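You operate a simulated robot arm through the tools that you are given. There is no shell and no other tool. Be economical: measure what you need, move in short steps, check, and stop when the job is done.

You run a simulated robot arm. Do the job below in one go: nothing can be reset, and whatever is moved stays where it is left.

JOB
Take the grey glove pack and put it on the shelf of the white rack. Then fetch the red insulating tape from the wooden packing table and set it on the plate of the closing jig. Then pull the yellow-striped drawer open. Do these in the order given.

Only the result counts: the job must be done as asked and must still hold three seconds after the hand-in. Knocking over, shifting, dropping, spilling or breaking anything else fails it.

ROBOT AND FRAMES
A 6-joint arm with a two-finger parallel gripper on a trunk, on a base that drives. Base frame: it is fixed to the floor where the robot stands at the start and does not move with it; the origin is under the middle of the robot, x ahead of it, y to its left, z up; the surface under the hand at the start is at about z = 0.8. Readings come in m, degrees, newtons and seconds.
With the tool pointing down near the work surface it reaches from about 0.58 to 0.94 m from the robot's upright axis, wherever it stands. Its first joint turns from -149.0 to 149.0 degrees. Places, roughly: plate of the closing jig (33x24 cm) [0.2, 2.46, 0.84]; shelf of the white rack [-1.1, -2.2, 1]; yellow-striped drawer [-6, -3.4, 0.4]. Payload 3.43 kg.
The TCP is the grasp point between the finger pads, 0.034 m short of the fingertips. In the tool frame z runs along the fingers and y along their closing line. Largest opening 0.128 m; finger width 0.024, thickness 0.012; the body of the gripper, 0.048 by 0.13 m, starts 0.096 m behind the TCP.
Orientation is that of the tool frame in the base frame, as a unit quaternion [x, y, z, w]. With the fingers straight down and closing along the base's y, the tool's x points along the base's -x, its y along +y and its z along -z.

CONTROLS
- The arm moves only by the tool drive_tool. Its argument "deltas" is a list of rows, each an object of numbers (a shift or turn left out is 0, a gripper value left out holds the last): "wx", "wy", "wz": the turn, a rotation vector about the tool's x, y, z in degrees; "x", "y", "z": the shift along the tool's x, y, z in m; "fingers": the opening, from 0 (shut) to 1 (fully open). In form: [{"wx": .., "wy": .., "wz": .., "x": .., "y": .., "z": .., "fingers": ..}, ...]. A call has 1 to 20 rows; each row is the pose to reach, as a shift and turn from the pose commanded when the call began, along the tool's axes at that moment. Rows are played at 5 a second. More than 0.05 m and 8.6 degrees between two rows, or a gripper value outside its range, and nothing of the call is played. Where a pose cannot be reached the arm comes as near as it can. A force on the tool above 40 N (or 10 N above the force at the start of the call, whichever is more), or a blocked arm, ends the call early, and 0.2 s more pass. The fingers move at their own pace (about 0.108 m/s each) and stop on an object; they squeeze with about 24 N. The grip force told is the motor's: it shows also when the fingers shut on nothing. Time passes only in rows, and 0.2 s behind the last, so rows that repeat a pose let the fingers close. It gives the time, the measured TCP pose, the force on the tool (base axes), the opening and the grip force at its end, in the units of the frame above (readings bear some noise), with the torque about the TCP (base axes, N m) and any sound that the robot's microphone picked up.
- Cameras (640 x 400 px; columns grow to the right, rows downward): "scene" is now at [0.0368, 0.1578, 1.5391]; the picture's right is [-0.17, -0.99, 0.00], its down [-0.64, 0.11, -0.76] and it looks along [0.75, -0.13, -0.65] (base axes); focal length 285 px, centre (320, 200). "wrist" rides on the gripper at [0.076, -0.011, -0.16] in the tool frame; the picture's right is [0.15, 0.99, 0.00], its down [-0.88, 0.13, -0.46] and it looks along [-0.45, 0.07, 0.89] (tool axes); focal length 234 px, centre (320, 200). There is no depth. A picture from a camera that has moved, and an enlarged one, comes with that camera's place and axes in the base frame and with its lens.
- snapshot(camera): a new picture of that camera. No time passes.
- slide_trunk(by): slides the trunk up (or, below 0, down) by that many m; the arm and the scene camera ride with it, the base frame stays. It gives what a move gives, with no picture.
- drive_base(legs): drives the robot by 1 to 6 legs, each [ahead, turn to the left] in m and degrees, along the robot's own axes; the way and the turn of a leg run together, so that a leg with both is an arc; at most 1.5 m and 180 degrees a leg. The arm and the cameras ride along, it lands a little off, and it stops where it bumps. It gives what a move gives.
- head_to(pan, tilt): turns the head with the scene camera to pan (to the left, within 155 degrees either way) and tilt (down, from -29 to 69), counted from straight ahead of the robot. It gives what a move gives.
- inspect(camera, box): a new picture of the part [left, top, right, bottom] of that camera's present view, enlarged. No time passes.
- close_job(): hands the job in; it is judged then, once.

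Go step by step. Nothing tells you exact positions but the pictures and the camera data: compare them with the known pose of the tool, close in by small moves and look again before you grip or let go. The budget is 165 turns and 112 pictures, counting those below and the enlarged ones. Unless the task says otherwise, let go and move clear before handing in, and close with one line.

The tools are called after ">>>" as a command line: name --argument value ..., lists and objects as JSON in quotes. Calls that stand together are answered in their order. drive_tool: Moves the arm, as the interface text tells. Its arguments: {"type":"object","properties":{"deltas":{"type":"array","items":{"type":"object","properties":{"wx":{"type":"number"},"wy":{"type":"number"},"wz":{"type":"number"},"x":{"type":"number"},"y":{"type":"number"},"z":{"type":"number"},"fingers":{"type":"number"}}}}},"required":["deltas"]} The other tools are called the same way: slide_trunk (by) slides the trunk up or down; drive_base (legs) drives the base; head_to (pan, tilt) turns the head that bears the scene camera; snapshot (camera) takes a picture; inspect (camera, box) takes an enlarged picture of a part of a camera's view; close_job () hands the job in.

At the start:

```text
t: 0.0
position: [0.6656, 0.199, 1.039]
ee_rot: [-0.004, 1.0, 0.007, 0.02]
contact_force: [97.5, 31.1, -181.6]
moment: [-0.73, 0.96, -0.24]
opening: 0.1277
grasp_force: 0.0
trunk travel left (down, up): [-0.55, 0.16]
robot x, y, heading: [-0.0028, -0.002, 0.3]
head pan, tilt: [-9.6, 40.5]
```

scene: 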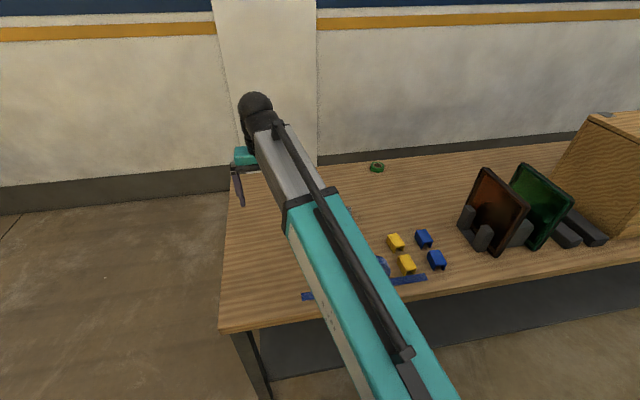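
wrist: 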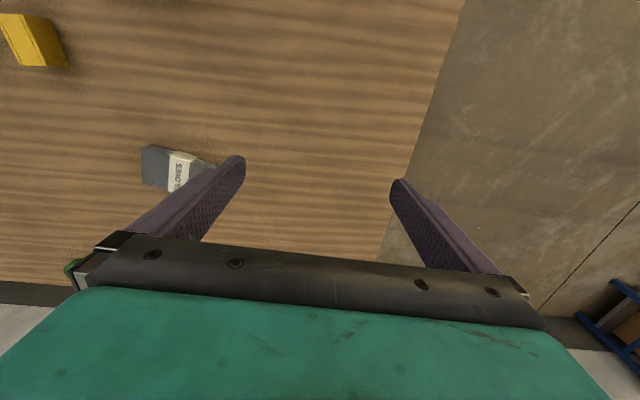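

The grey glove pack shows at the left of the wrist view, at roughly (0.77, -0.03). I'll look closer before moving.

>>> inspect --camera "wrist" --box '[60, 100, 300, 250]'

>>> inspect --camera "scene" --box '[220, 130, 640, 392]'

```text
2.67 times, centred on (180, 175) of wrist
camera zoom: at [0.5822, 0.1847, 1.1954], right [-0.15, 0.99, 0.01], down [0.86, 0.13, 0.49], along [0.48, 0.08, -0.87], focal length 624 px, centre (693, 267)
```

zoom: 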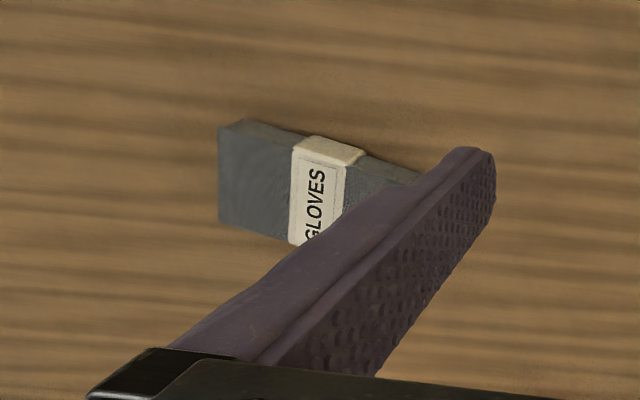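

```text
1.52 times, centred on (430, 261) of scene
camera zoom: at [0.0368, 0.1578, 1.5391], right [-0.17, -0.99, 0.0], down [-0.64, 0.11, -0.76], along [0.75, -0.13, -0.65], focal length 434 px, centre (152, 107)
```

zoom: 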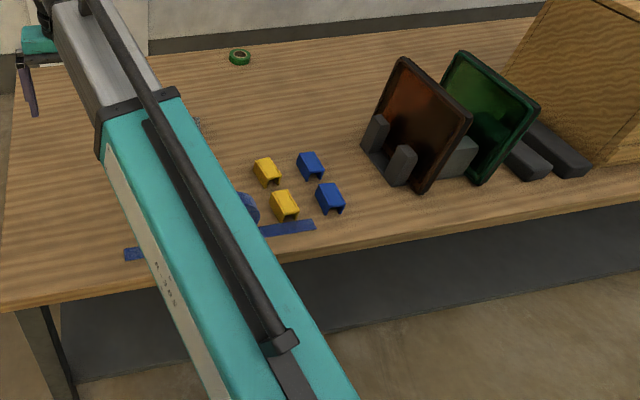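

The pack lies flat, turned a little, and a finger partly hides it. I'll shift toward it at this height for a clear view.

>>> drive_tool --deltas '[{"y": -0.04, "x": -0.01}, {"y": -0.08, "x": -0.02}, {"y": -0.12, "x": -0.03}, {"y": -0.16, "x": -0.04}, {"y": -0.2, "x": -0.05}, {"y": -0.22, "x": -0.05}]'

>>> snapshot --camera "wrist"

>>> snapshot --camera "scene"

```text
t: 1.4
position: [0.718, -0.0234, 1.0401]
ee_rot: [-0.004, 1.0, 0.006, 0.021]
contact_force: [21.5, 20.7, -34.0]
moment: [-3.75, 0.49, -1.97]
opening: 0.1278
grasp_force: 0.1
trunk travel left (down, up): [-0.55, 0.16]
robot x, y, heading: [-0.0019, -0.0002, 0.0]
head pan, tilt: [-9.6, 40.5]
```

```text
107 pictures are left
camera wrist: at [0.6349, -0.0365, 1.1968], right [-0.15, 0.99, 0.01], down [0.86, 0.13, 0.49], along [0.49, 0.08, -0.87], focal length 234 px, centre (320, 200)
```

wrist: 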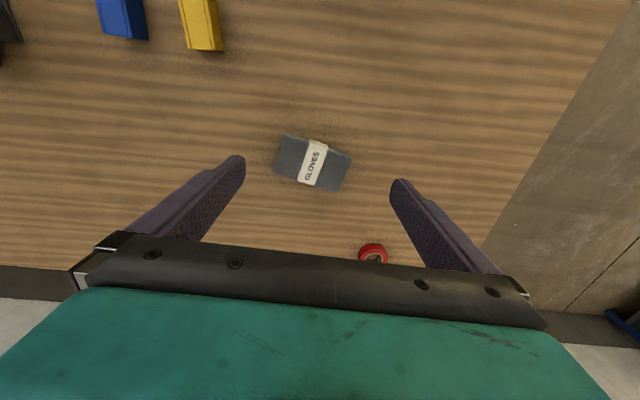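

```text
106 pictures are left
camera scene: at [0.0367, 0.1576, 1.5391], right [-0.17, -0.99, 0.0], down [-0.64, 0.11, -0.76], along [0.75, -0.13, -0.65], focal length 285 px, centre (320, 200)
```

scene: 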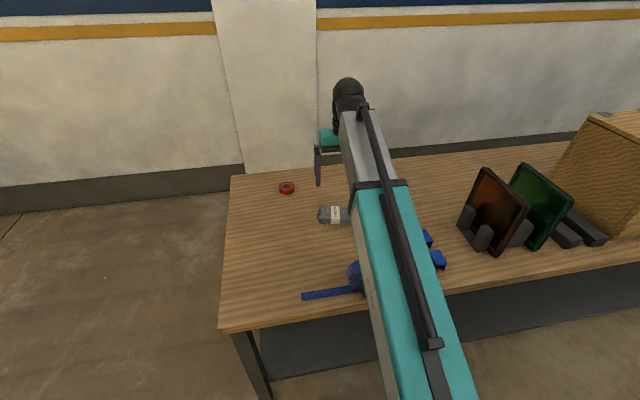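

Both the pack, at about (0.775, -0.025), and the red tape are on this table. Before choosing a grasp I'll look at the rack, the jig and the drawer.

>>> head_to --pan -117 --tilt 12

>>> snapshot --camera "scene"

>>> head_to --pan 85 --tilt 15

>>> snapshot --camera "scene"

>>> head_to --pan -150 --tilt 10

>>> snapshot --camera "scene"

```text
t: 3.2
position: [0.718, -0.022, 1.0414]
ee_rot: [-0.005, 1.0, 0.006, 0.021]
contact_force: [20.6, -9.4, -34.6]
moment: [1.74, 0.43, 0.9]
opening: 0.1281
grasp_force: 0.1
trunk travel left (down, up): [-0.55, 0.16]
robot x, y, heading: [-0.0, -0.0026, 0.1]
head pan, tilt: [-117.0, 12.0]
```

```text
105 pictures are left
camera scene: at [-0.089, 0.0888, 1.5842], right [-0.89, 0.45, 0.0], down [0.09, 0.19, -0.98], along [-0.44, -0.87, -0.21], focal length 285 px, centre (320, 200)
```

scene: 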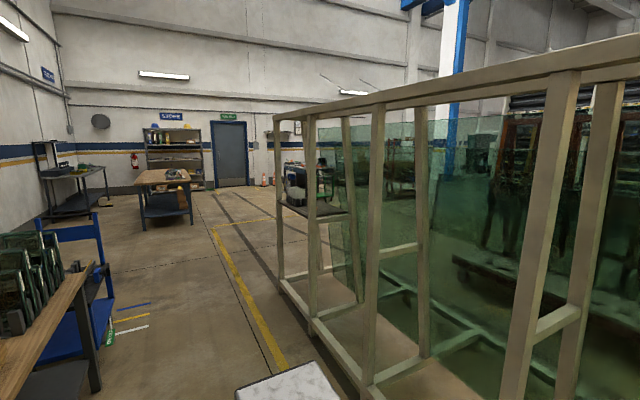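

```text
t: 6.2
position: [0.7196, -0.0218, 1.0399]
ee_rot: [-0.005, 1.0, 0.006, 0.021]
contact_force: [19.9, -1.5, -33.0]
moment: [0.31, 0.45, 0.21]
opening: 0.1278
grasp_force: 0.1
trunk travel left (down, up): [-0.55, 0.16]
robot x, y, heading: [-0.0018, 0.0001, -0.1]
head pan, tilt: [85.0, 15.0]
```

```text
104 pictures are left
camera scene: at [-0.0386, 0.265, 1.5794], right [1.0, -0.09, 0.0], down [-0.02, -0.26, -0.97], along [0.08, 0.96, -0.26], focal length 285 px, centre (320, 200)
```

scene: 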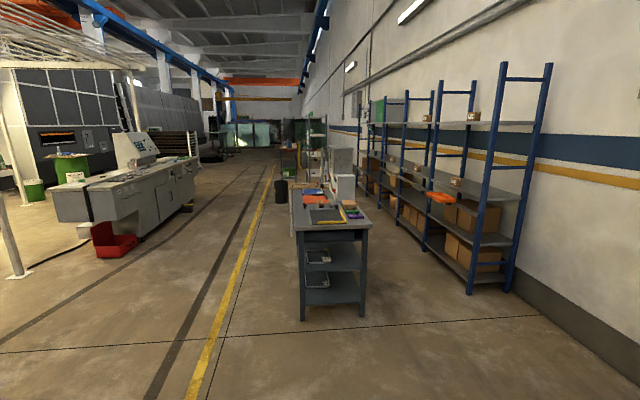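

```text
t: 9.5
position: [0.7186, -0.0218, 1.0399]
ee_rot: [-0.005, 1.0, 0.006, 0.022]
contact_force: [19.9, -0.2, -34.1]
moment: [0.2, 0.47, 0.1]
opening: 0.128
grasp_force: 0.0
trunk travel left (down, up): [-0.55, 0.16]
robot x, y, heading: [0.0029, 0.002, 0.0]
head pan, tilt: [-150.0, 10.0]
```

```text
103 pictures are left
camera scene: at [-0.1272, 0.1254, 1.5875], right [-0.5, 0.87, 0.0], down [0.15, 0.09, -0.98], along [-0.85, -0.49, -0.17], focal length 285 px, centre (320, 200)
```

scene: 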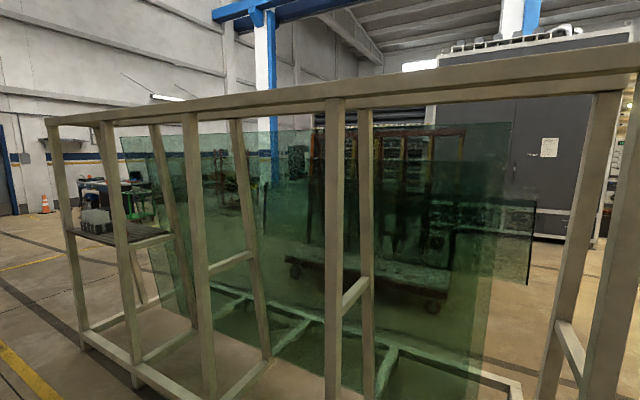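

The white rack is the glazed frame behind me to the right, with a small shelf at its near end. I'll enlarge it.

>>> head_to --pan -115 --tilt 14

>>> inspect --camera "scene" --box '[240, 100, 440, 225]'

>>> inspect --camera "scene" --box '[0, 80, 320, 280]'

```text
t: 10.5
position: [0.7186, -0.0221, 1.0407]
ee_rot: [-0.005, 1.0, 0.007, 0.02]
contact_force: [20.6, -1.1, -33.9]
moment: [0.27, 0.47, 0.16]
opening: 0.1279
grasp_force: 0.0
trunk travel left (down, up): [-0.55, 0.16]
robot x, y, heading: [0.0016, 0.0059, 0.1]
head pan, tilt: [-115.0, 14.0]
```

```text
3.20 times, centred on (340, 162) of scene
camera zoom: at [-0.0863, 0.0874, 1.581], right [-0.91, 0.42, 0.0], down [0.1, 0.22, -0.97], along [-0.41, -0.88, -0.24], focal length 911 px, centre (256, 320)
```

zoom: 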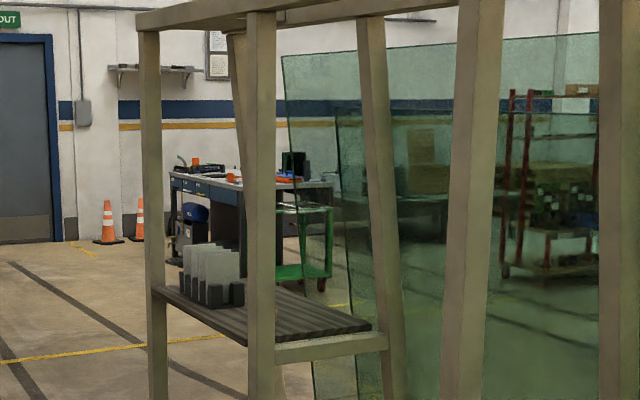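

```text
2.00 times, centred on (160, 180) of scene
camera zoom: at [-0.0863, 0.0874, 1.581], right [-0.91, 0.42, 0.0], down [0.1, 0.22, -0.97], along [-0.41, -0.88, -0.24], focal length 569 px, centre (640, 240)
```

zoom: 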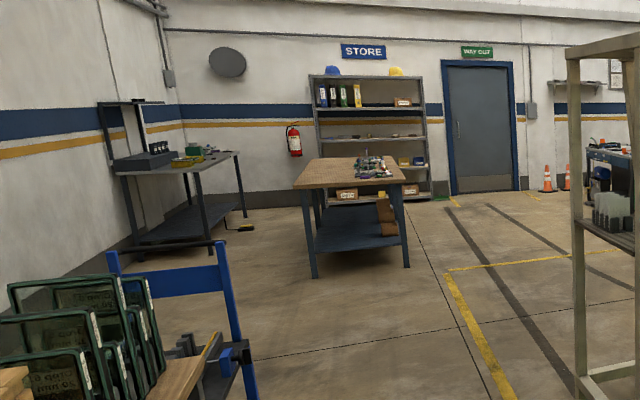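

The shelf is open from the aisle side, spanning about x -0.96 to -1.33 and y -2.5 to -1.77, with a holder on its far half. Now I'll centre over the pack, level the tool and turn it across the pack's short side.

>>> drive_tool --deltas '[{"wx": 0.4, "wy": 1.2, "x": -0.03, "z": 0.02}, {"wx": 0.8, "wy": 2.3, "x": -0.056, "z": 0.04}]'

>>> drive_tool --deltas '[{"wz": -8}, {"wz": -16}, {"wz": -24}, {"wz": -32}, {"wz": -40}, {"wz": -48}, {"wz": -56}, {"wz": -64}, {"wz": -72}, {"wz": -80}, {"wz": -80}]'

>>> snapshot --camera "wrist"

>>> head_to --pan -110 --tilt 50

>>> snapshot --camera "scene"

```text
t: 11.1
position: [0.774, -0.0219, 1.0001]
ee_rot: [-0.004, 1.0, -0.001, -0.002]
contact_force: [0.1, 0.6, 0.1]
moment: [0.01, -0.01, 0.01]
opening: 0.1281
grasp_force: 0.0
trunk travel left (down, up): [-0.55, 0.16]
robot x, y, heading: [0.0034, -0.0028, 0.2]
head pan, tilt: [-115.0, 14.0]
```

```text
t: 13.5
position: [0.7747, -0.0195, 0.9991]
ee_rot: [-0.647, 0.763, 0.0, -0.002]
contact_force: [-0.3, -0.3, -0.5]
moment: [0.0, -0.05, -0.01]
opening: 0.1278
grasp_force: 0.0
trunk travel left (down, up): [-0.55, 0.16]
robot x, y, heading: [0.0036, -0.0006, -0.1]
head pan, tilt: [-115.0, 14.0]
```

```text
100 pictures are left
camera wrist: at [0.7717, -0.096, 1.1597], right [-1.0, 0.02, 0.0], down [0.02, 0.89, 0.45], along [0.01, 0.45, -0.89], focal length 234 px, centre (320, 200)
```

wrist: 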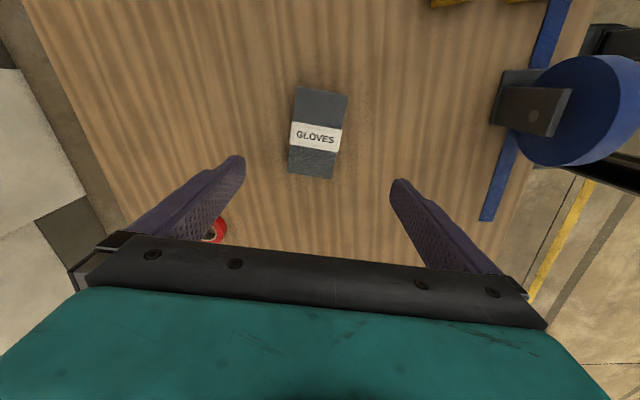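

```text
t: 14.6
position: [0.7746, -0.0197, 0.9993]
ee_rot: [-0.646, 0.763, 0.0, -0.002]
contact_force: [0.0, -0.2, 0.4]
moment: [-0.01, 0.03, 0.04]
opening: 0.1279
grasp_force: 0.1
trunk travel left (down, up): [-0.55, 0.16]
robot x, y, heading: [-0.0003, 0.0012, -0.2]
head pan, tilt: [-110.0, 50.0]
```

```text
99 pictures are left
camera scene: at [-0.0731, 0.0996, 1.5257], right [-0.94, 0.34, 0.0], down [0.26, 0.72, -0.64], along [-0.22, -0.6, -0.77], focal length 285 px, centre (320, 200)
```

scene: 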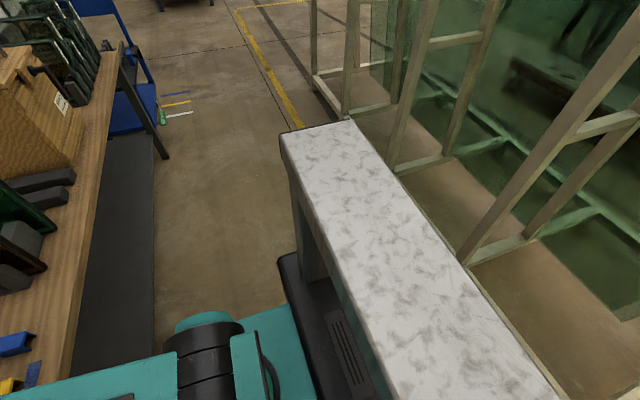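

A long pale slab stands close behind the robot, so I need its extent before driving. The grip alignment looks good, so I'll check the rear first.

>>> head_to --pan -150 --tilt 55

>>> snapshot --camera "scene"

>>> head_to --pan 130 --tilt 45

>>> snapshot --camera "scene"

>>> head_to --pan 60 --tilt 55

>>> snapshot --camera "scene"

```text
t: 15.6
position: [0.7736, -0.0208, 1.0001]
ee_rot: [-0.646, 0.763, 0.0, -0.001]
contact_force: [-0.6, 0.7, 0.8]
moment: [0.0, -0.01, -0.02]
opening: 0.128
grasp_force: 0.1
trunk travel left (down, up): [-0.55, 0.16]
robot x, y, heading: [0.0003, -0.0001, 0.1]
head pan, tilt: [-150.0, 55.0]
```

```text
98 pictures are left
camera scene: at [-0.1091, 0.1358, 1.5191], right [-0.5, 0.87, 0.0], down [0.71, 0.41, -0.57], along [-0.5, -0.29, -0.82], focal length 285 px, centre (320, 200)
```

scene: 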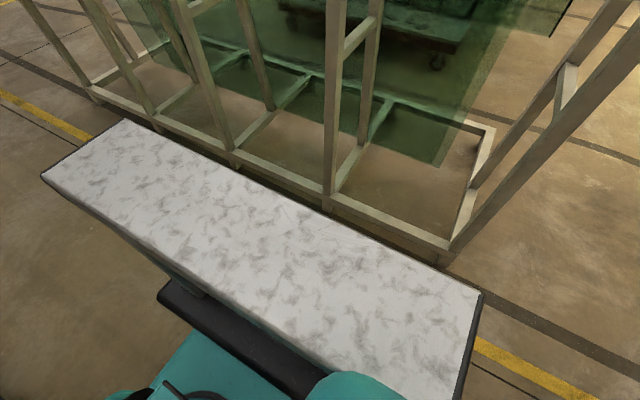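

```text
t: 19.5
position: [0.7738, -0.0192, 0.9999]
ee_rot: [-0.646, 0.763, -0.001, -0.001]
contact_force: [0.8, -0.1, 0.6]
moment: [-0.02, 0.01, -0.02]
opening: 0.1279
grasp_force: 0.0
trunk travel left (down, up): [-0.55, 0.16]
robot x, y, heading: [-0.0026, 0.0, 0.0]
head pan, tilt: [130.0, 45.0]
```

```text
97 pictures are left
camera scene: at [-0.099, 0.2343, 1.5325], right [0.77, 0.64, 0.0], down [0.45, -0.54, -0.71], along [-0.45, 0.54, -0.71], focal length 285 px, centre (320, 200)
```

scene: 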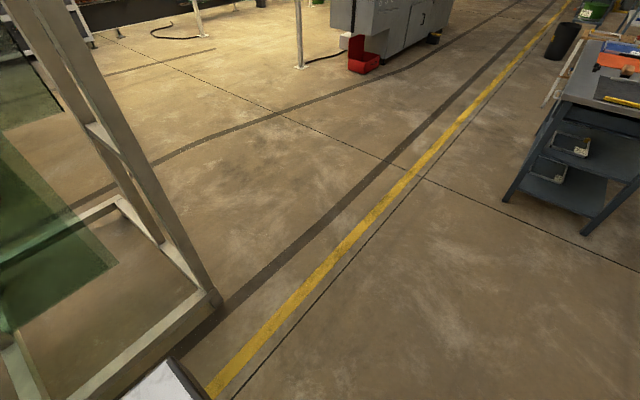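

```text
t: 20.9
position: [0.7741, -0.0201, 1.0001]
ee_rot: [-0.646, 0.763, 0.0, -0.001]
contact_force: [-0.1, 0.0, -0.7]
moment: [-0.01, 0.03, 0.01]
opening: 0.128
grasp_force: 0.2
trunk travel left (down, up): [-0.55, 0.16]
robot x, y, heading: [-0.0005, 0.0024, 0.1]
head pan, tilt: [60.0, 55.0]
```

```text
96 pictures are left
camera scene: at [-0.0107, 0.2344, 1.5191], right [0.87, -0.5, 0.0], down [-0.41, -0.71, -0.57], along [0.29, 0.5, -0.82], focal length 285 px, centre (320, 200)
```

scene: 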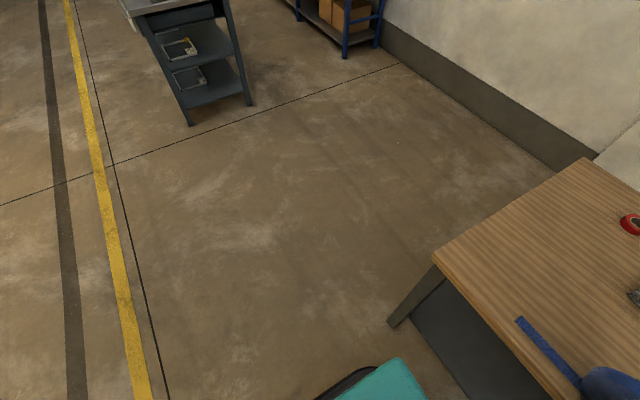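

The slab is just the top of the robot's own mast, since it shifts with the head, so the floor is free. The fingers match the pack's turn, so I'll nudge 12 mm and descend.

>>> drive_tool --deltas '[{"x": 0.012, "z": 0.04}, {"x": 0.012, "z": 0.08}, {"x": 0.012, "z": 0.11}, {"x": 0.012, "z": 0.135}, {"x": 0.012, "z": 0.145}, {"x": 0.012, "z": 0.15}]'

>>> snapshot --camera "wrist"

```text
t: 22.3
position: [0.7724, -0.032, 0.8523]
ee_rot: [-0.646, 0.763, 0.0, -0.001]
contact_force: [-0.9, -0.1, -1.0]
moment: [-0.02, 0.02, 0.03]
opening: 0.1278
grasp_force: 0.0
trunk travel left (down, up): [-0.55, 0.16]
robot x, y, heading: [-0.0004, 0.0002, 0.3]
head pan, tilt: [60.0, 55.0]
```

```text
95 pictures are left
camera wrist: at [0.7693, -0.1082, 1.0115], right [-1.0, 0.02, 0.0], down [0.02, 0.89, 0.45], along [0.01, 0.45, -0.89], focal length 234 px, centre (320, 200)
```

wrist: 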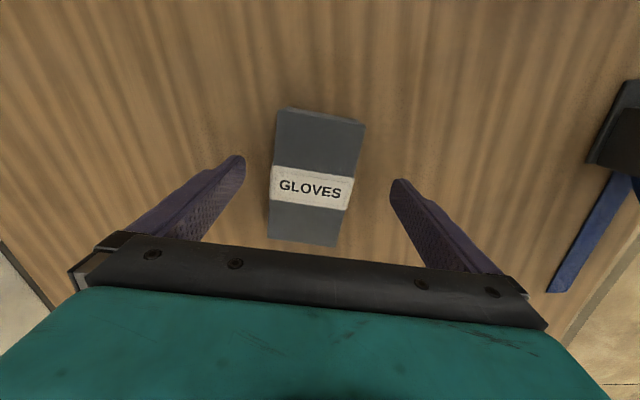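

The pack sits between the fingers and is centred. I'll go down a little more and close.

>>> drive_tool --deltas '[{"z": 0.005}, {"z": 0.009}, {"z": 0.009, "fingers": 0.5}, {"z": 0.009, "fingers": 0.3}, {"z": 0.009, "fingers": 0.3}, {"z": 0.009, "fingers": 0.3}]'

>>> snapshot --camera "wrist"

```text
t: 23.7
position: [0.7715, -0.031, 0.8415]
ee_rot: [-0.646, 0.763, 0.0, -0.001]
contact_force: [-0.4, 0.9, 0.8]
moment: [-0.03, 0.0, -0.03]
opening: 0.0692
grasp_force: 23.8
trunk travel left (down, up): [-0.55, 0.16]
robot x, y, heading: [0.0013, -0.0034, 0.1]
head pan, tilt: [60.0, 55.0]
```

```text
94 pictures are left
camera wrist: at [0.7689, -0.108, 1.0013], right [-1.0, 0.02, 0.0], down [0.02, 0.89, 0.45], along [0.01, 0.45, -0.89], focal length 234 px, centre (320, 200)
```

wrist: 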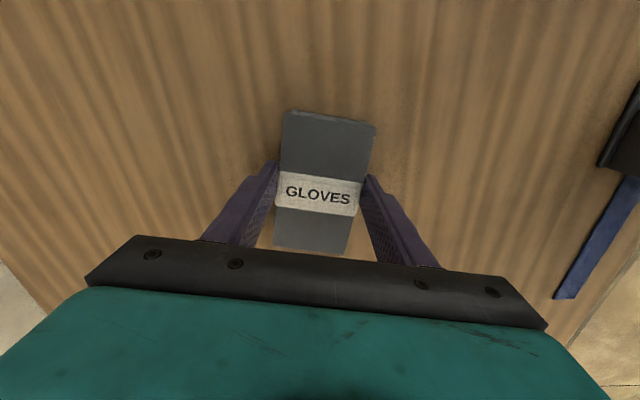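

The fingers hold the pack at 69 mm with 24 N. I'll squeeze fully and lift.

>>> drive_tool --deltas '[{"fingers": 0.2}, {"z": -0.02, "fingers": 0.2}, {"z": -0.06}, {"z": -0.11}, {"z": -0.16}, {"z": -0.21}, {"z": -0.25}, {"z": -0.25}]'

>>> snapshot --camera "wrist"

>>> head_to --pan 0 --tilt 60

>>> snapshot --camera "scene"

```text
t: 25.5
position: [0.7688, -0.0367, 1.0927]
ee_rot: [-0.647, 0.763, 0.0, -0.001]
contact_force: [0.5, 0.5, -1.5]
moment: [-0.03, 0.0, 0.0]
opening: 0.0693
grasp_force: 24.0
trunk travel left (down, up): [-0.55, 0.16]
robot x, y, heading: [0.0003, 0.0016, -0.0]
head pan, tilt: [60.0, 55.0]
```

```text
93 pictures are left
camera wrist: at [0.7673, -0.1127, 1.2528], right [-1.0, 0.02, 0.0], down [0.02, 0.89, 0.45], along [0.01, 0.45, -0.89], focal length 234 px, centre (320, 200)
```

wrist: 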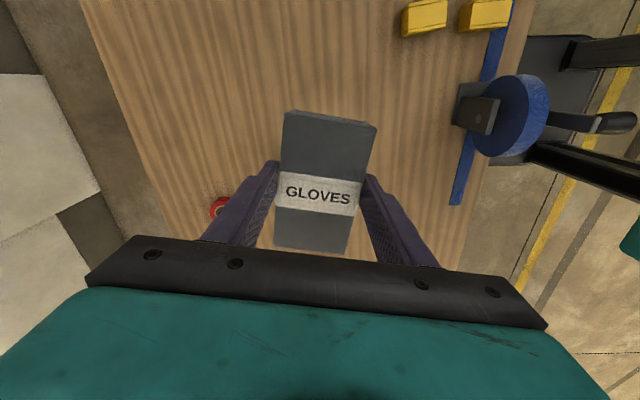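

```text
t: 26.8
position: [0.7712, -0.0359, 1.0921]
ee_rot: [-0.646, 0.763, 0.0, -0.001]
contact_force: [0.8, 0.1, -0.8]
moment: [0.02, 0.0, 0.0]
opening: 0.0693
grasp_force: 24.0
trunk travel left (down, up): [-0.55, 0.16]
robot x, y, heading: [0.0013, -0.0008, 0.2]
head pan, tilt: [0.0, 60.0]
```

```text
92 pictures are left
camera scene: at [0.02, 0.172, 1.5131], right [0.0, -1.0, 0.0], down [-0.87, 0.0, -0.5], along [0.5, 0.0, -0.87], focal length 285 px, centre (320, 200)
```

scene: 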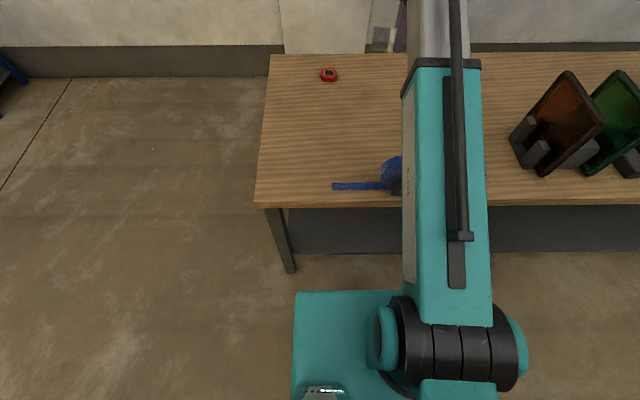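

The pack is held, and the red tape is around (0.96, 0.14). Next I'll retract and raise the arm so I can turn safely in the aisle.

>>> drive_tool --deltas '[{"y": 0.03, "x": 0.005, "z": -0.03}, {"y": 0.06, "x": 0.01, "z": -0.06}, {"y": 0.09, "x": 0.015, "z": -0.09}, {"y": 0.12, "x": 0.02, "z": -0.12}, {"y": 0.15, "x": 0.025, "z": -0.14}, {"y": 0.15, "x": 0.025, "z": -0.14}]'

>>> snapshot --camera "scene"

```text
t: 28.2
position: [0.6644, -0.0336, 1.16]
ee_rot: [-0.646, 0.763, -0.022, 0.023]
contact_force: [-0.4, -0.1, -0.4]
moment: [0.0, 0.04, -0.01]
opening: 0.0691
grasp_force: 24.7
out of reach, approached as far as the arm can: row 2, 3, 4, 5, 6
trunk travel left (down, up): [-0.55, 0.16]
robot x, y, heading: [0.0002, 0.0002, -0.1]
head pan, tilt: [0.0, 60.0]
```

```text
91 pictures are left
camera scene: at [0.0203, 0.172, 1.513], right [0.0, -1.0, 0.0], down [-0.87, 0.0, -0.5], along [0.5, 0.0, -0.87], focal length 285 px, centre (320, 200)
```

scene: 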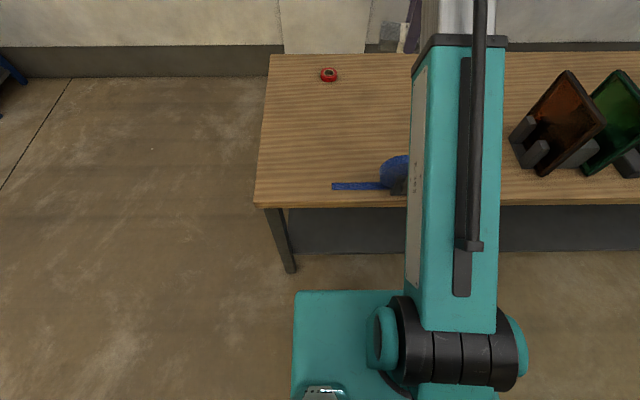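

The arm is as tucked as it gets at a radius of about 0.66. I'll raise the trunk a bit, back off the table and turn right down the aisle.

>>> slide_trunk --by 0.1

>>> drive_base --legs '[[-0.27, 0], [0, -90]]'

>>> head_to --pan 0 --tilt 30

>>> snapshot --camera "scene"

>>> snapshot --camera "wrist"

```text
t: 29.5
position: [0.6648, -0.0333, 1.2578]
ee_rot: [-0.646, 0.763, -0.022, 0.022]
contact_force: [1.0, 0.7, -0.5]
moment: [0.02, -0.04, 0.01]
opening: 0.069
grasp_force: 24.1
trunk travel left (down, up): [-0.65, 0.06]
robot x, y, heading: [-0.0005, 0.0006, -0.2]
head pan, tilt: [0.0, 60.0]
```

```text
t: 36.9
position: [-0.2945, -0.6644, 1.2598]
ee_rot: [0.078, 0.996, -0.032, 0.001]
contact_force: [0.9, 0.8, -0.2]
moment: [0.02, 0.02, 0.02]
opening: 0.0689
grasp_force: 23.7
trunk travel left (down, up): [-0.65, 0.06]
robot x, y, heading: [-0.2944, -0.0016, -88.6]
head pan, tilt: [0.0, 60.0]
```

```text
t: 37.8
position: [-0.2955, -0.6649, 1.2592]
ee_rot: [0.078, 0.996, -0.032, 0.0]
contact_force: [-0.3, -0.4, -1.0]
moment: [-0.02, 0.04, -0.02]
opening: 0.0687
grasp_force: 23.7
trunk travel left (down, up): [-0.65, 0.06]
robot x, y, heading: [-0.298, -0.0021, -88.9]
head pan, tilt: [0.0, 30.0]
```

```text
90 pictures are left
camera scene: at [-0.1281, -0.0409, 1.6551], right [-1.0, -0.02, 0.0], down [-0.01, 0.5, -0.87], along [0.01, -0.87, -0.5], focal length 285 px, centre (320, 200)
```

scene: 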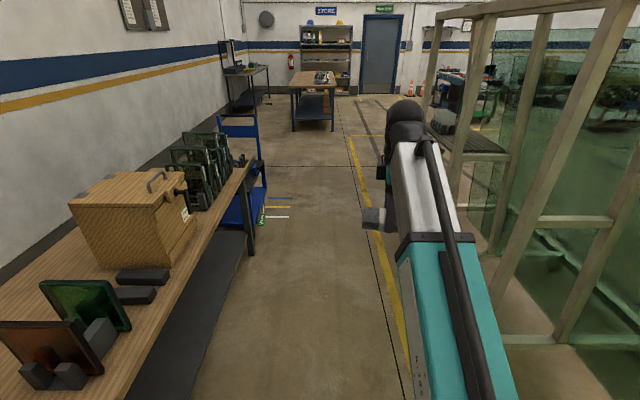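

```text
89 pictures are left
camera wrist: at [-0.3724, -0.6544, 1.4186], right [0.01, 1.0, -0.06], down [0.89, 0.02, 0.45], along [0.45, -0.06, -0.89], focal length 234 px, centre (320, 200)
```

wrist: 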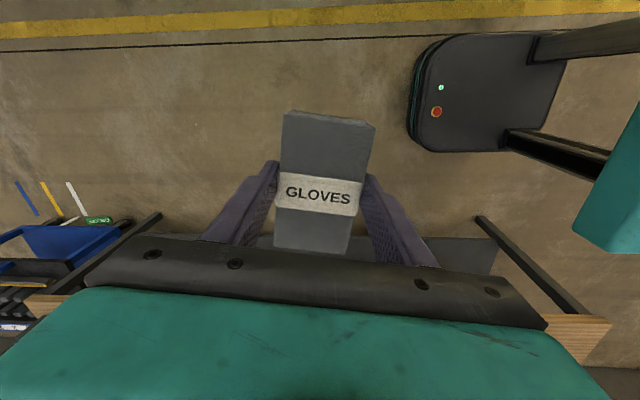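

The aisle is clear ahead. I'll drive along it until I'm beside the rack shelf, then look right.

>>> drive_base --legs '[[0.95, -1.1], [0.95, 0]]'

>>> head_to --pan -90 --tilt 35

>>> snapshot --camera "scene"

```text
t: 48.8
position: [-0.3082, -2.5876, 1.2576]
ee_rot: [0.083, 0.996, -0.031, 0.001]
contact_force: [0.1, -1.0, 0.2]
moment: [-0.02, -0.01, -0.01]
opening: 0.0689
grasp_force: 23.9
trunk travel left (down, up): [-0.65, 0.06]
robot x, y, heading: [-0.3017, -1.921, -89.8]
head pan, tilt: [0.0, 30.0]
```

```text
t: 50.4
position: [-0.306, -2.5872, 1.2593]
ee_rot: [0.083, 0.996, -0.031, 0.0]
contact_force: [-0.9, 0.1, -0.2]
moment: [0.0, -0.01, -0.05]
opening: 0.0691
grasp_force: 24.0
trunk travel left (down, up): [-0.65, 0.06]
robot x, y, heading: [-0.3031, -1.9228, -89.8]
head pan, tilt: [-90.0, 35.0]
```

```text
88 pictures are left
camera scene: at [-0.2233, -1.8743, 1.6474], right [-0.01, 1.0, 0.0], down [0.57, 0.0, -0.82], along [-0.82, -0.01, -0.57], focal length 285 px, centre (320, 200)
```

scene: 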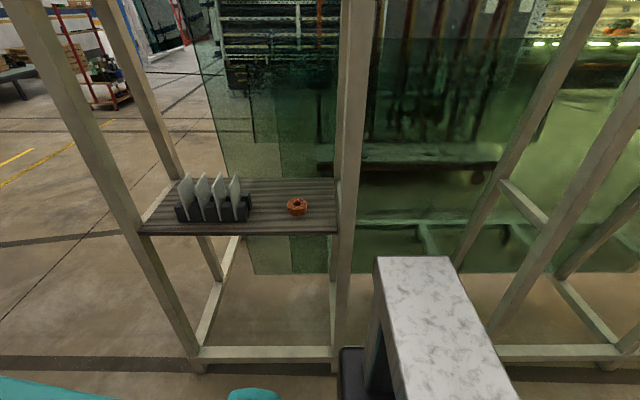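

The shelf holds a pane holder on its left and an orange ring right of the middle. I'll enlarge it to measure the free space.

>>> inspect --camera "scene" --box '[130, 150, 370, 300]'

```text
2.67 times, centred on (250, 225) of scene
camera zoom: at [-0.2233, -1.8743, 1.6474], right [-0.01, 1.0, 0.0], down [0.57, 0.0, -0.82], along [-0.82, -0.01, -0.57], focal length 759 px, centre (507, 133)
```

zoom: 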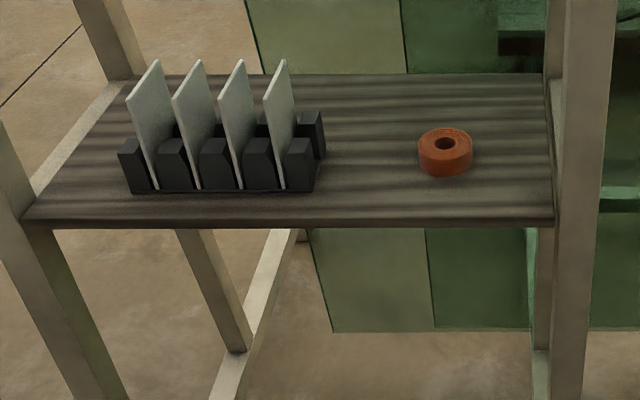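

There's free space at the shelf's front between holder and ring, around (-1.0, -2.06), big enough for the pack lying lengthwise along the edge. I'll turn right to face the rack; the radius stays clear of the posts.

>>> drive_base --legs '[[0, -90]]'

>>> head_to --pan 0 --tilt 40

>>> snapshot --camera "scene"

>>> snapshot --camera "wrist"

```text
t: 55.9
position: [-0.9679, -1.9449, 1.2596]
ee_rot: [0.75, 0.661, -0.022, -0.022]
contact_force: [0.1, 0.6, 0.3]
moment: [0.03, 0.02, 0.02]
opening: 0.0691
grasp_force: 23.8
trunk travel left (down, up): [-0.65, 0.06]
robot x, y, heading: [-0.3031, -1.8915, -177.0]
head pan, tilt: [-90.0, 35.0]
```

```text
t: 57.6
position: [-0.9673, -1.9446, 1.2595]
ee_rot: [0.749, 0.662, -0.024, -0.022]
contact_force: [0.2, 0.6, 0.0]
moment: [0.01, -0.02, 0.01]
opening: 0.0689
grasp_force: 24.4
trunk travel left (down, up): [-0.65, 0.06]
robot x, y, heading: [-0.306, -1.8912, -176.8]
head pan, tilt: [0.0, 40.0]
```

```text
86 pictures are left
camera scene: at [-0.3354, -2.0622, 1.6398], right [-0.06, 1.0, 0.0], down [0.64, 0.04, -0.77], along [-0.76, -0.04, -0.64], focal length 285 px, centre (320, 200)
```

scene: 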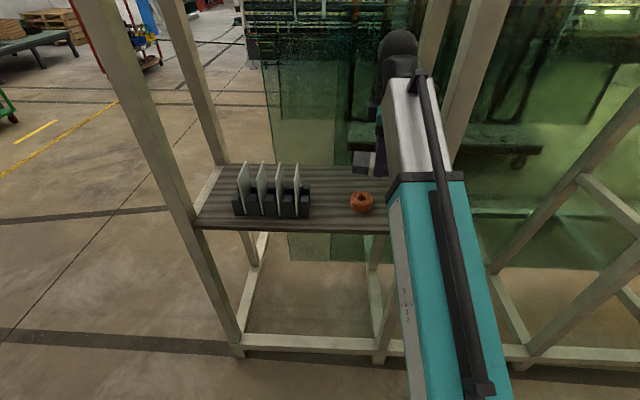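

```text
85 pictures are left
camera wrist: at [-0.9603, -1.8696, 1.4186], right [1.0, 0.02, -0.06], down [0.05, -0.89, 0.45], along [-0.05, -0.45, -0.89], focal length 234 px, centre (320, 200)
```

wrist: 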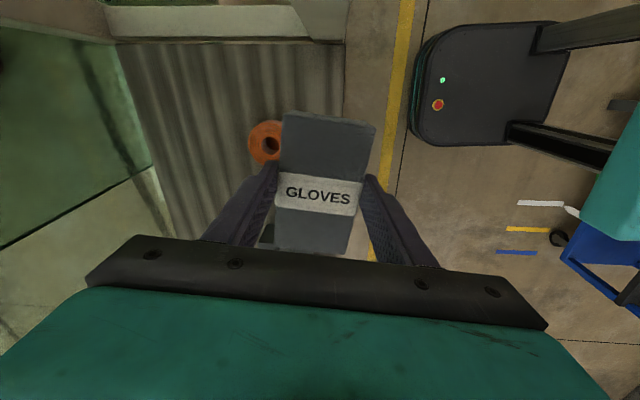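

The views agree: the ring is at (-1.077, -1.965) and the holder's edge at y = -2.14. I'll level the tool, square it to the shelf and move above the free spot.

>>> drive_tool --deltas '[{"wx": -1.3, "wy": 0.1, "wz": -2.4, "x": -0.035, "y": -0.005}, {"wx": -2.5, "wy": 0.3, "wz": -4.8, "x": -0.07, "y": -0.01}, {"wx": -3.7, "wy": 0.4, "wz": -7.1, "x": -0.1, "y": -0.014}, {"wx": -3.7, "wy": 0.4, "wz": -7.1, "x": -0.13, "y": -0.017}, {"wx": -3.7, "wy": 0.4, "wz": -7.1, "x": -0.13, "y": -0.017}]'

>>> snapshot --camera "wrist"

>>> snapshot --camera "scene"

```text
t: 58.8
position: [-1.0041, -2.0704, 1.2509]
ee_rot: [0.707, 0.707, 0.0, -0.003]
contact_force: [1.1, -0.2, -0.4]
moment: [-0.02, 0.01, 0.0]
opening: 0.0688
grasp_force: 24.3
out of reach, approached as far as the arm can: row 2, 3, 4, 5
trunk travel left (down, up): [-0.65, 0.06]
robot x, y, heading: [-0.3041, -1.8894, -176.9]
head pan, tilt: [0.0, 40.0]
```

```text
84 pictures are left
camera wrist: at [-1.0161, -1.9965, 1.4098], right [0.99, 0.15, -0.01], down [0.13, -0.88, 0.45], along [0.06, -0.45, -0.89], focal length 234 px, centre (320, 200)
```

wrist: 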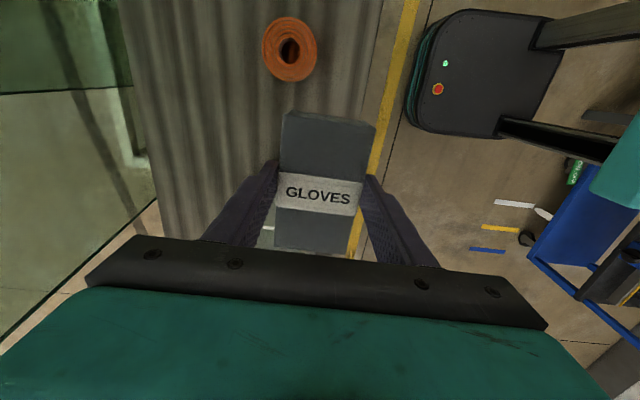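

```text
83 pictures are left
camera scene: at [-0.3354, -2.0622, 1.6398], right [-0.06, 1.0, 0.0], down [0.64, 0.04, -0.77], along [-0.76, -0.04, -0.64], focal length 285 px, centre (320, 200)
```

scene: 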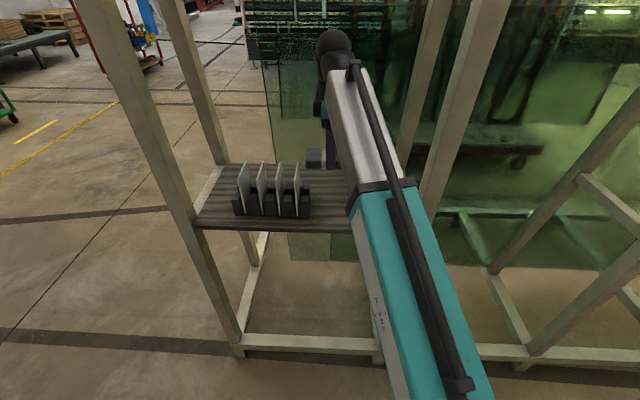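

I'm above the free spot with the ring and holder clear on both sides. I'll lower to just above the shelf.

>>> drive_tool --deltas '[{"z": 0.04}, {"z": 0.08}, {"z": 0.12}, {"z": 0.15}, {"z": 0.175}, {"z": 0.19}, {"z": 0.19}]'

>>> snapshot --camera "wrist"

>>> inspect --camera "scene" --box '[190, 120, 430, 270]'

```text
t: 60.4
position: [-1.0015, -2.0695, 1.0649]
ee_rot: [0.707, 0.707, 0.0, -0.003]
contact_force: [-0.5, 7.3, 36.0]
moment: [0.24, -0.15, 0.13]
opening: 0.0694
grasp_force: 23.5
trunk travel left (down, up): [-0.65, 0.06]
robot x, y, heading: [-0.3032, -1.8894, -176.7]
head pan, tilt: [0.0, 40.0]
```

```text
82 pictures are left
camera wrist: at [-1.0136, -1.9946, 1.225], right [0.99, 0.15, 0.0], down [0.13, -0.88, 0.45], along [0.06, -0.45, -0.89], focal length 234 px, centre (320, 200)
```

wrist: 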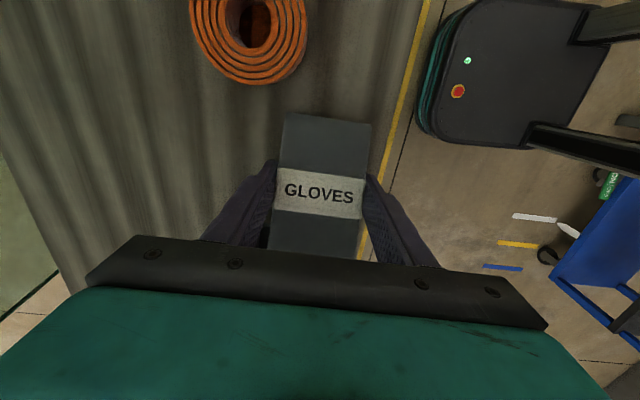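

```text
2.67 times, centred on (310, 195) of scene
camera zoom: at [-0.3315, -2.0604, 1.6404], right [-0.06, 1.0, 0.0], down [0.64, 0.04, -0.77], along [-0.77, -0.04, -0.64], focal length 759 px, centre (347, 213)
```

zoom: 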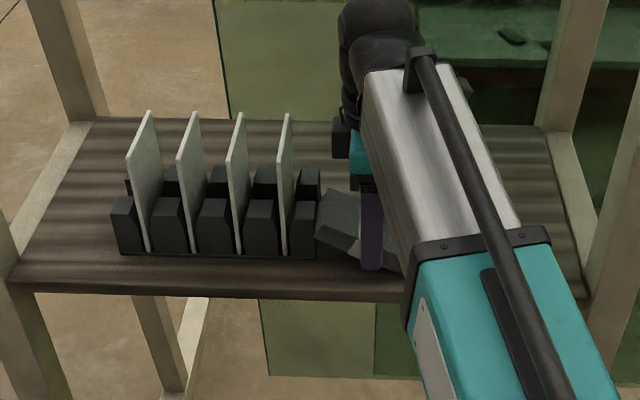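

There's already 36 N upward at z 1.065 and the pack looks slightly tilted, so something is in the way at the holder end. I'll raise up and look.

>>> drive_tool --deltas '[{"z": -0.03}, {"z": -0.06}, {"z": -0.06}]'

>>> inspect --camera "wrist" --box '[160, 0, 480, 270]'

>>> inspect --camera "scene" --box '[190, 120, 430, 270]'

```text
t: 61.2
position: [-1.0029, -2.0719, 1.1188]
ee_rot: [0.707, 0.707, 0.003, -0.001]
contact_force: [0.1, -0.2, -1.1]
moment: [-0.03, 0.02, 0.02]
opening: 0.0692
grasp_force: 24.7
trunk travel left (down, up): [-0.65, 0.06]
robot x, y, heading: [-0.3016, -1.8923, -176.7]
head pan, tilt: [0.0, 40.0]
```

```text
1.48 times, centred on (320, 135) of wrist
camera zoom: at [-1.0161, -1.9965, 1.2795], right [0.99, 0.15, 0.0], down [0.13, -0.88, 0.45], along [0.07, -0.45, -0.89], focal length 347 px, centre (320, 296)
```

zoom: 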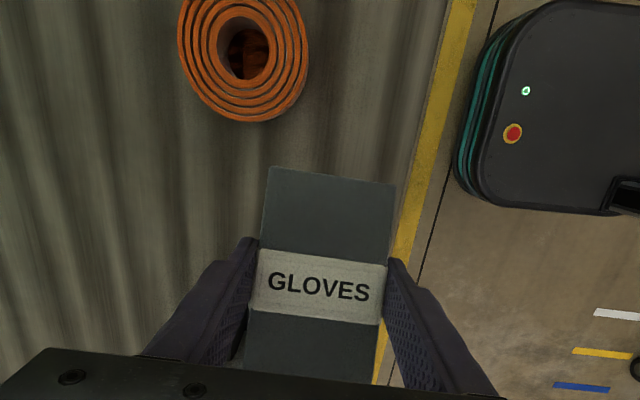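

```text
2.67 times, centred on (310, 195) of scene
camera zoom: at [-0.335, -2.0622, 1.6397], right [-0.06, 1.0, 0.0], down [0.64, 0.04, -0.77], along [-0.77, -0.04, -0.64], focal length 759 px, centre (347, 213)
```

zoom: 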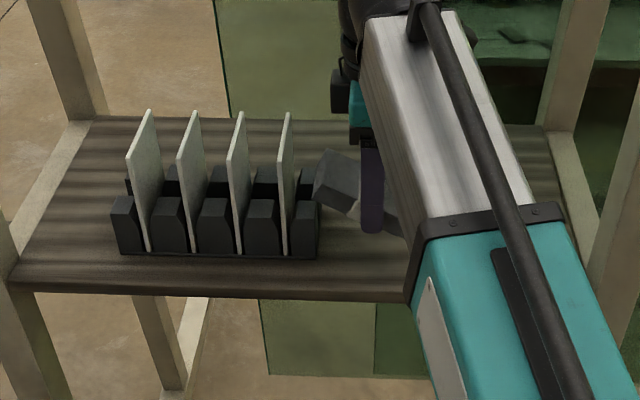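

The pack's end touched the holder's corner and tilted about 15° in the grip; the holder itself hasn't moved. I'll move the pack away from the holder, counter-tilt to level it and check.

>>> drive_tool --deltas '[{"x": 0.012, "y": 0.006, "wy": 6}, {"x": 0.024, "y": 0.011, "wy": 12}, {"x": 0.024, "y": 0.011, "wy": 14}, {"x": 0.024, "y": 0.011, "wy": 14}]'

>>> inspect --camera "scene" --box '[230, 120, 430, 245]'

>>> snapshot --camera "wrist"

```text
t: 62.2
position: [-0.9929, -2.0468, 1.1195]
ee_rot: [0.701, 0.702, 0.09, -0.087]
contact_force: [-0.2, -0.3, -0.4]
moment: [0.02, 0.02, 0.03]
opening: 0.0691
grasp_force: 23.0
trunk travel left (down, up): [-0.65, 0.06]
robot x, y, heading: [-0.3063, -1.8932, -176.8]
head pan, tilt: [0.0, 40.0]
```

```text
3.20 times, centred on (330, 182) of scene
camera zoom: at [-0.3354, -2.0623, 1.6398], right [-0.06, 1.0, 0.0], down [0.64, 0.04, -0.77], along [-0.76, -0.04, -0.64], focal length 911 px, centre (288, 256)
```

zoom: 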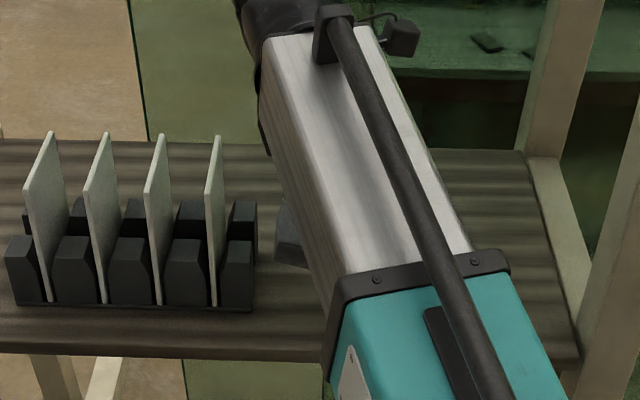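

```text
77 pictures are left
camera wrist: at [-1.0051, -2.015, 1.2931], right [0.99, 0.14, 0.04], down [0.13, -0.97, 0.22], along [0.07, -0.22, -0.97], focal length 234 px, centre (320, 200)
```

wrist: 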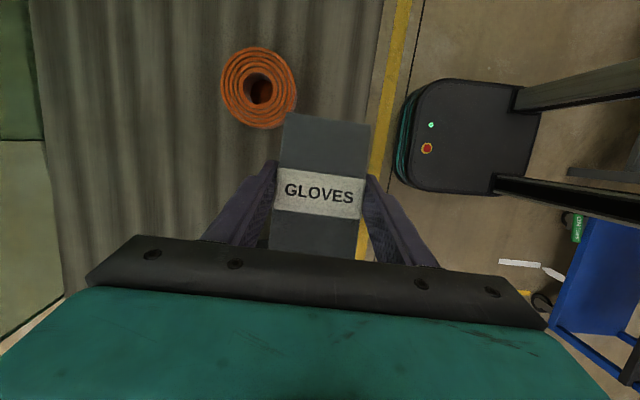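

The pack is now level and clear of both the holder (27 mm) and the ring (13 mm). I'll lower vertically in small steps and watch the force.

>>> drive_tool --deltas '[{"y": 0.005, "x": -0.005, "z": 0.0194}, {"y": 0.005, "x": -0.01, "z": 0.0387}, {"y": 0.005, "x": -0.0124, "z": 0.0484}, {"y": 0.005, "x": -0.0136, "z": 0.0532}]'

>>> inspect --camera "scene" --box '[230, 120, 430, 245]'

```text
t: 63.2
position: [-0.9871, -2.0472, 1.0668]
ee_rot: [0.701, 0.702, 0.089, -0.088]
contact_force: [0.7, 1.0, -0.9]
moment: [-0.02, 0.01, 0.01]
opening: 0.0689
grasp_force: 24.2
trunk travel left (down, up): [-0.65, 0.06]
robot x, y, heading: [-0.3041, -1.8932, -176.8]
head pan, tilt: [0.0, 40.0]
```

```text
3.20 times, centred on (330, 182) of scene
camera zoom: at [-0.3354, -2.0622, 1.6398], right [-0.06, 1.0, 0.0], down [0.64, 0.04, -0.77], along [-0.76, -0.04, -0.64], focal length 911 px, centre (288, 256)
```

zoom: 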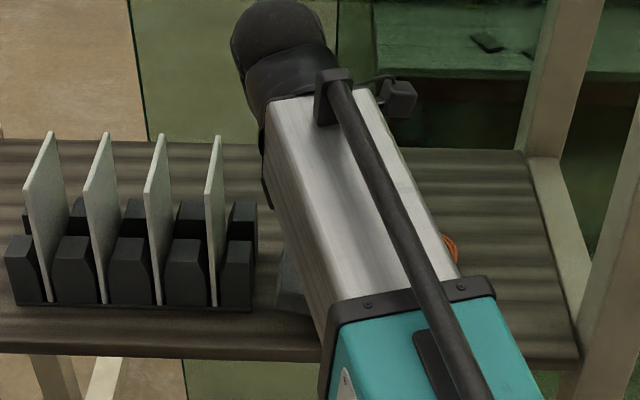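

Still free, with no contact yet. I'll continue in finer steps.

>>> drive_tool --deltas '[{"x": -0.0012, "z": 0.0048}, {"x": -0.0025, "z": 0.0097}, {"x": -0.0035, "z": 0.0136}]'

```text
t: 64.0
position: [-0.9868, -2.0481, 1.0537]
ee_rot: [0.701, 0.702, 0.089, -0.088]
contact_force: [-1.4, 0.0, 10.4]
moment: [0.53, -0.1, 0.12]
opening: 0.0692
grasp_force: 23.7
trunk travel left (down, up): [-0.65, 0.06]
robot x, y, heading: [-0.3052, -1.8903, -176.8]
head pan, tilt: [0.0, 40.0]
```

Contact is at 10 N on the +y end, meaning the shelf. I'll press a few more millimetres so the pack rotates flat.

>>> drive_tool --deltas '[{"x": -0.0007, "z": 0.003}, {"x": -0.0015, "z": 0.006}, {"x": -0.0015, "z": 0.006}]'

>>> snapshot --camera "wrist"

>>> inspect --camera "scene" --box '[230, 120, 430, 245]'

```text
t: 64.8
position: [-0.987, -2.049, 1.0464]
ee_rot: [0.701, 0.702, 0.087, -0.088]
contact_force: [0.1, -7.1, 17.9]
moment: [0.73, -0.14, 0.05]
opening: 0.0692
grasp_force: 23.2
trunk travel left (down, up): [-0.65, 0.06]
robot x, y, heading: [-0.3034, -1.891, -176.8]
head pan, tilt: [0.0, 40.0]
```

```text
75 pictures are left
camera wrist: at [-0.9996, -2.0154, 1.2209], right [0.99, 0.14, 0.04], down [0.13, -0.97, 0.22], along [0.07, -0.22, -0.97], focal length 234 px, centre (320, 200)
```

wrist: 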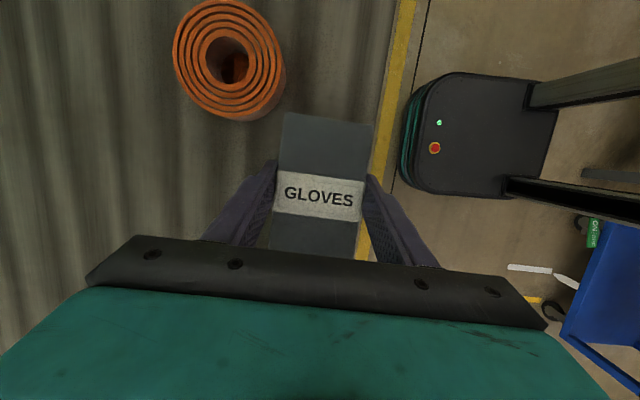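

```text
3.20 times, centred on (330, 182) of scene
camera zoom: at [-0.3335, -2.0628, 1.6398], right [-0.06, 1.0, 0.0], down [0.64, 0.04, -0.77], along [-0.77, -0.04, -0.64], focal length 911 px, centre (288, 256)
```

zoom: 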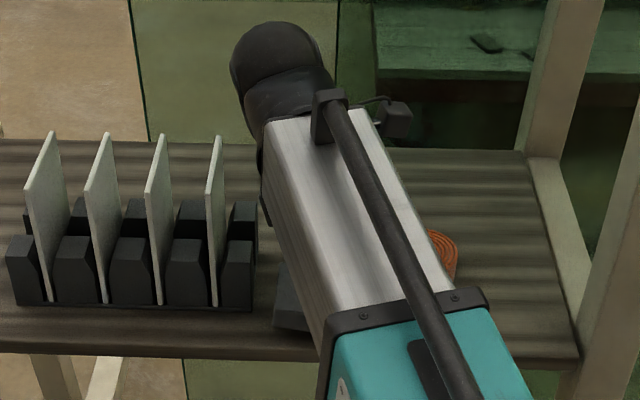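

The pack is nearly flat on the shelf. I'll ease the pressure and open slowly.

>>> drive_tool --deltas '[{"x": 0.0007, "z": -0.003}, {"x": 0.0007, "z": -0.003, "fingers": 0.55}, {"x": 0.0007, "z": -0.003, "fingers": 0.6}, {"x": 0.0007, "z": -0.003, "fingers": 0.68}, {"x": 0.0007, "z": -0.003, "fingers": 0.72}, {"x": 0.0007, "z": -0.003, "fingers": 0.72}]'

>>> snapshot --camera "wrist"

```text
t: 66.2
position: [-0.9882, -2.0481, 1.0493]
ee_rot: [0.702, 0.701, 0.089, -0.087]
contact_force: [0.4, -0.8, -0.9]
moment: [-0.01, 0.01, 0.0]
opening: 0.0924
grasp_force: 0.1
trunk travel left (down, up): [-0.65, 0.06]
robot x, y, heading: [-0.3041, -1.8892, -176.6]
head pan, tilt: [0.0, 40.0]
```

```text
73 pictures are left
camera wrist: at [-1.001, -2.0143, 1.2229], right [0.99, 0.14, 0.04], down [0.13, -0.97, 0.22], along [0.07, -0.22, -0.97], focal length 234 px, centre (320, 200)
```

wrist: 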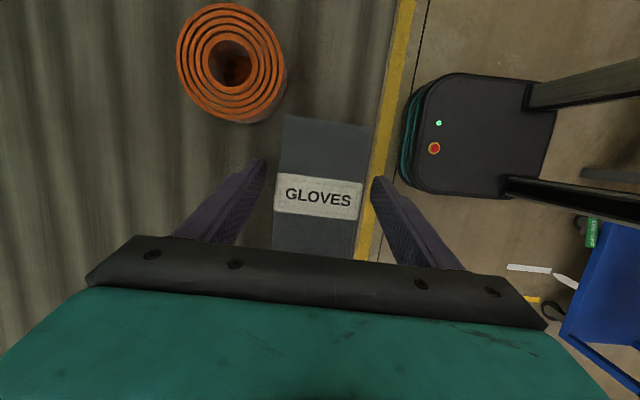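

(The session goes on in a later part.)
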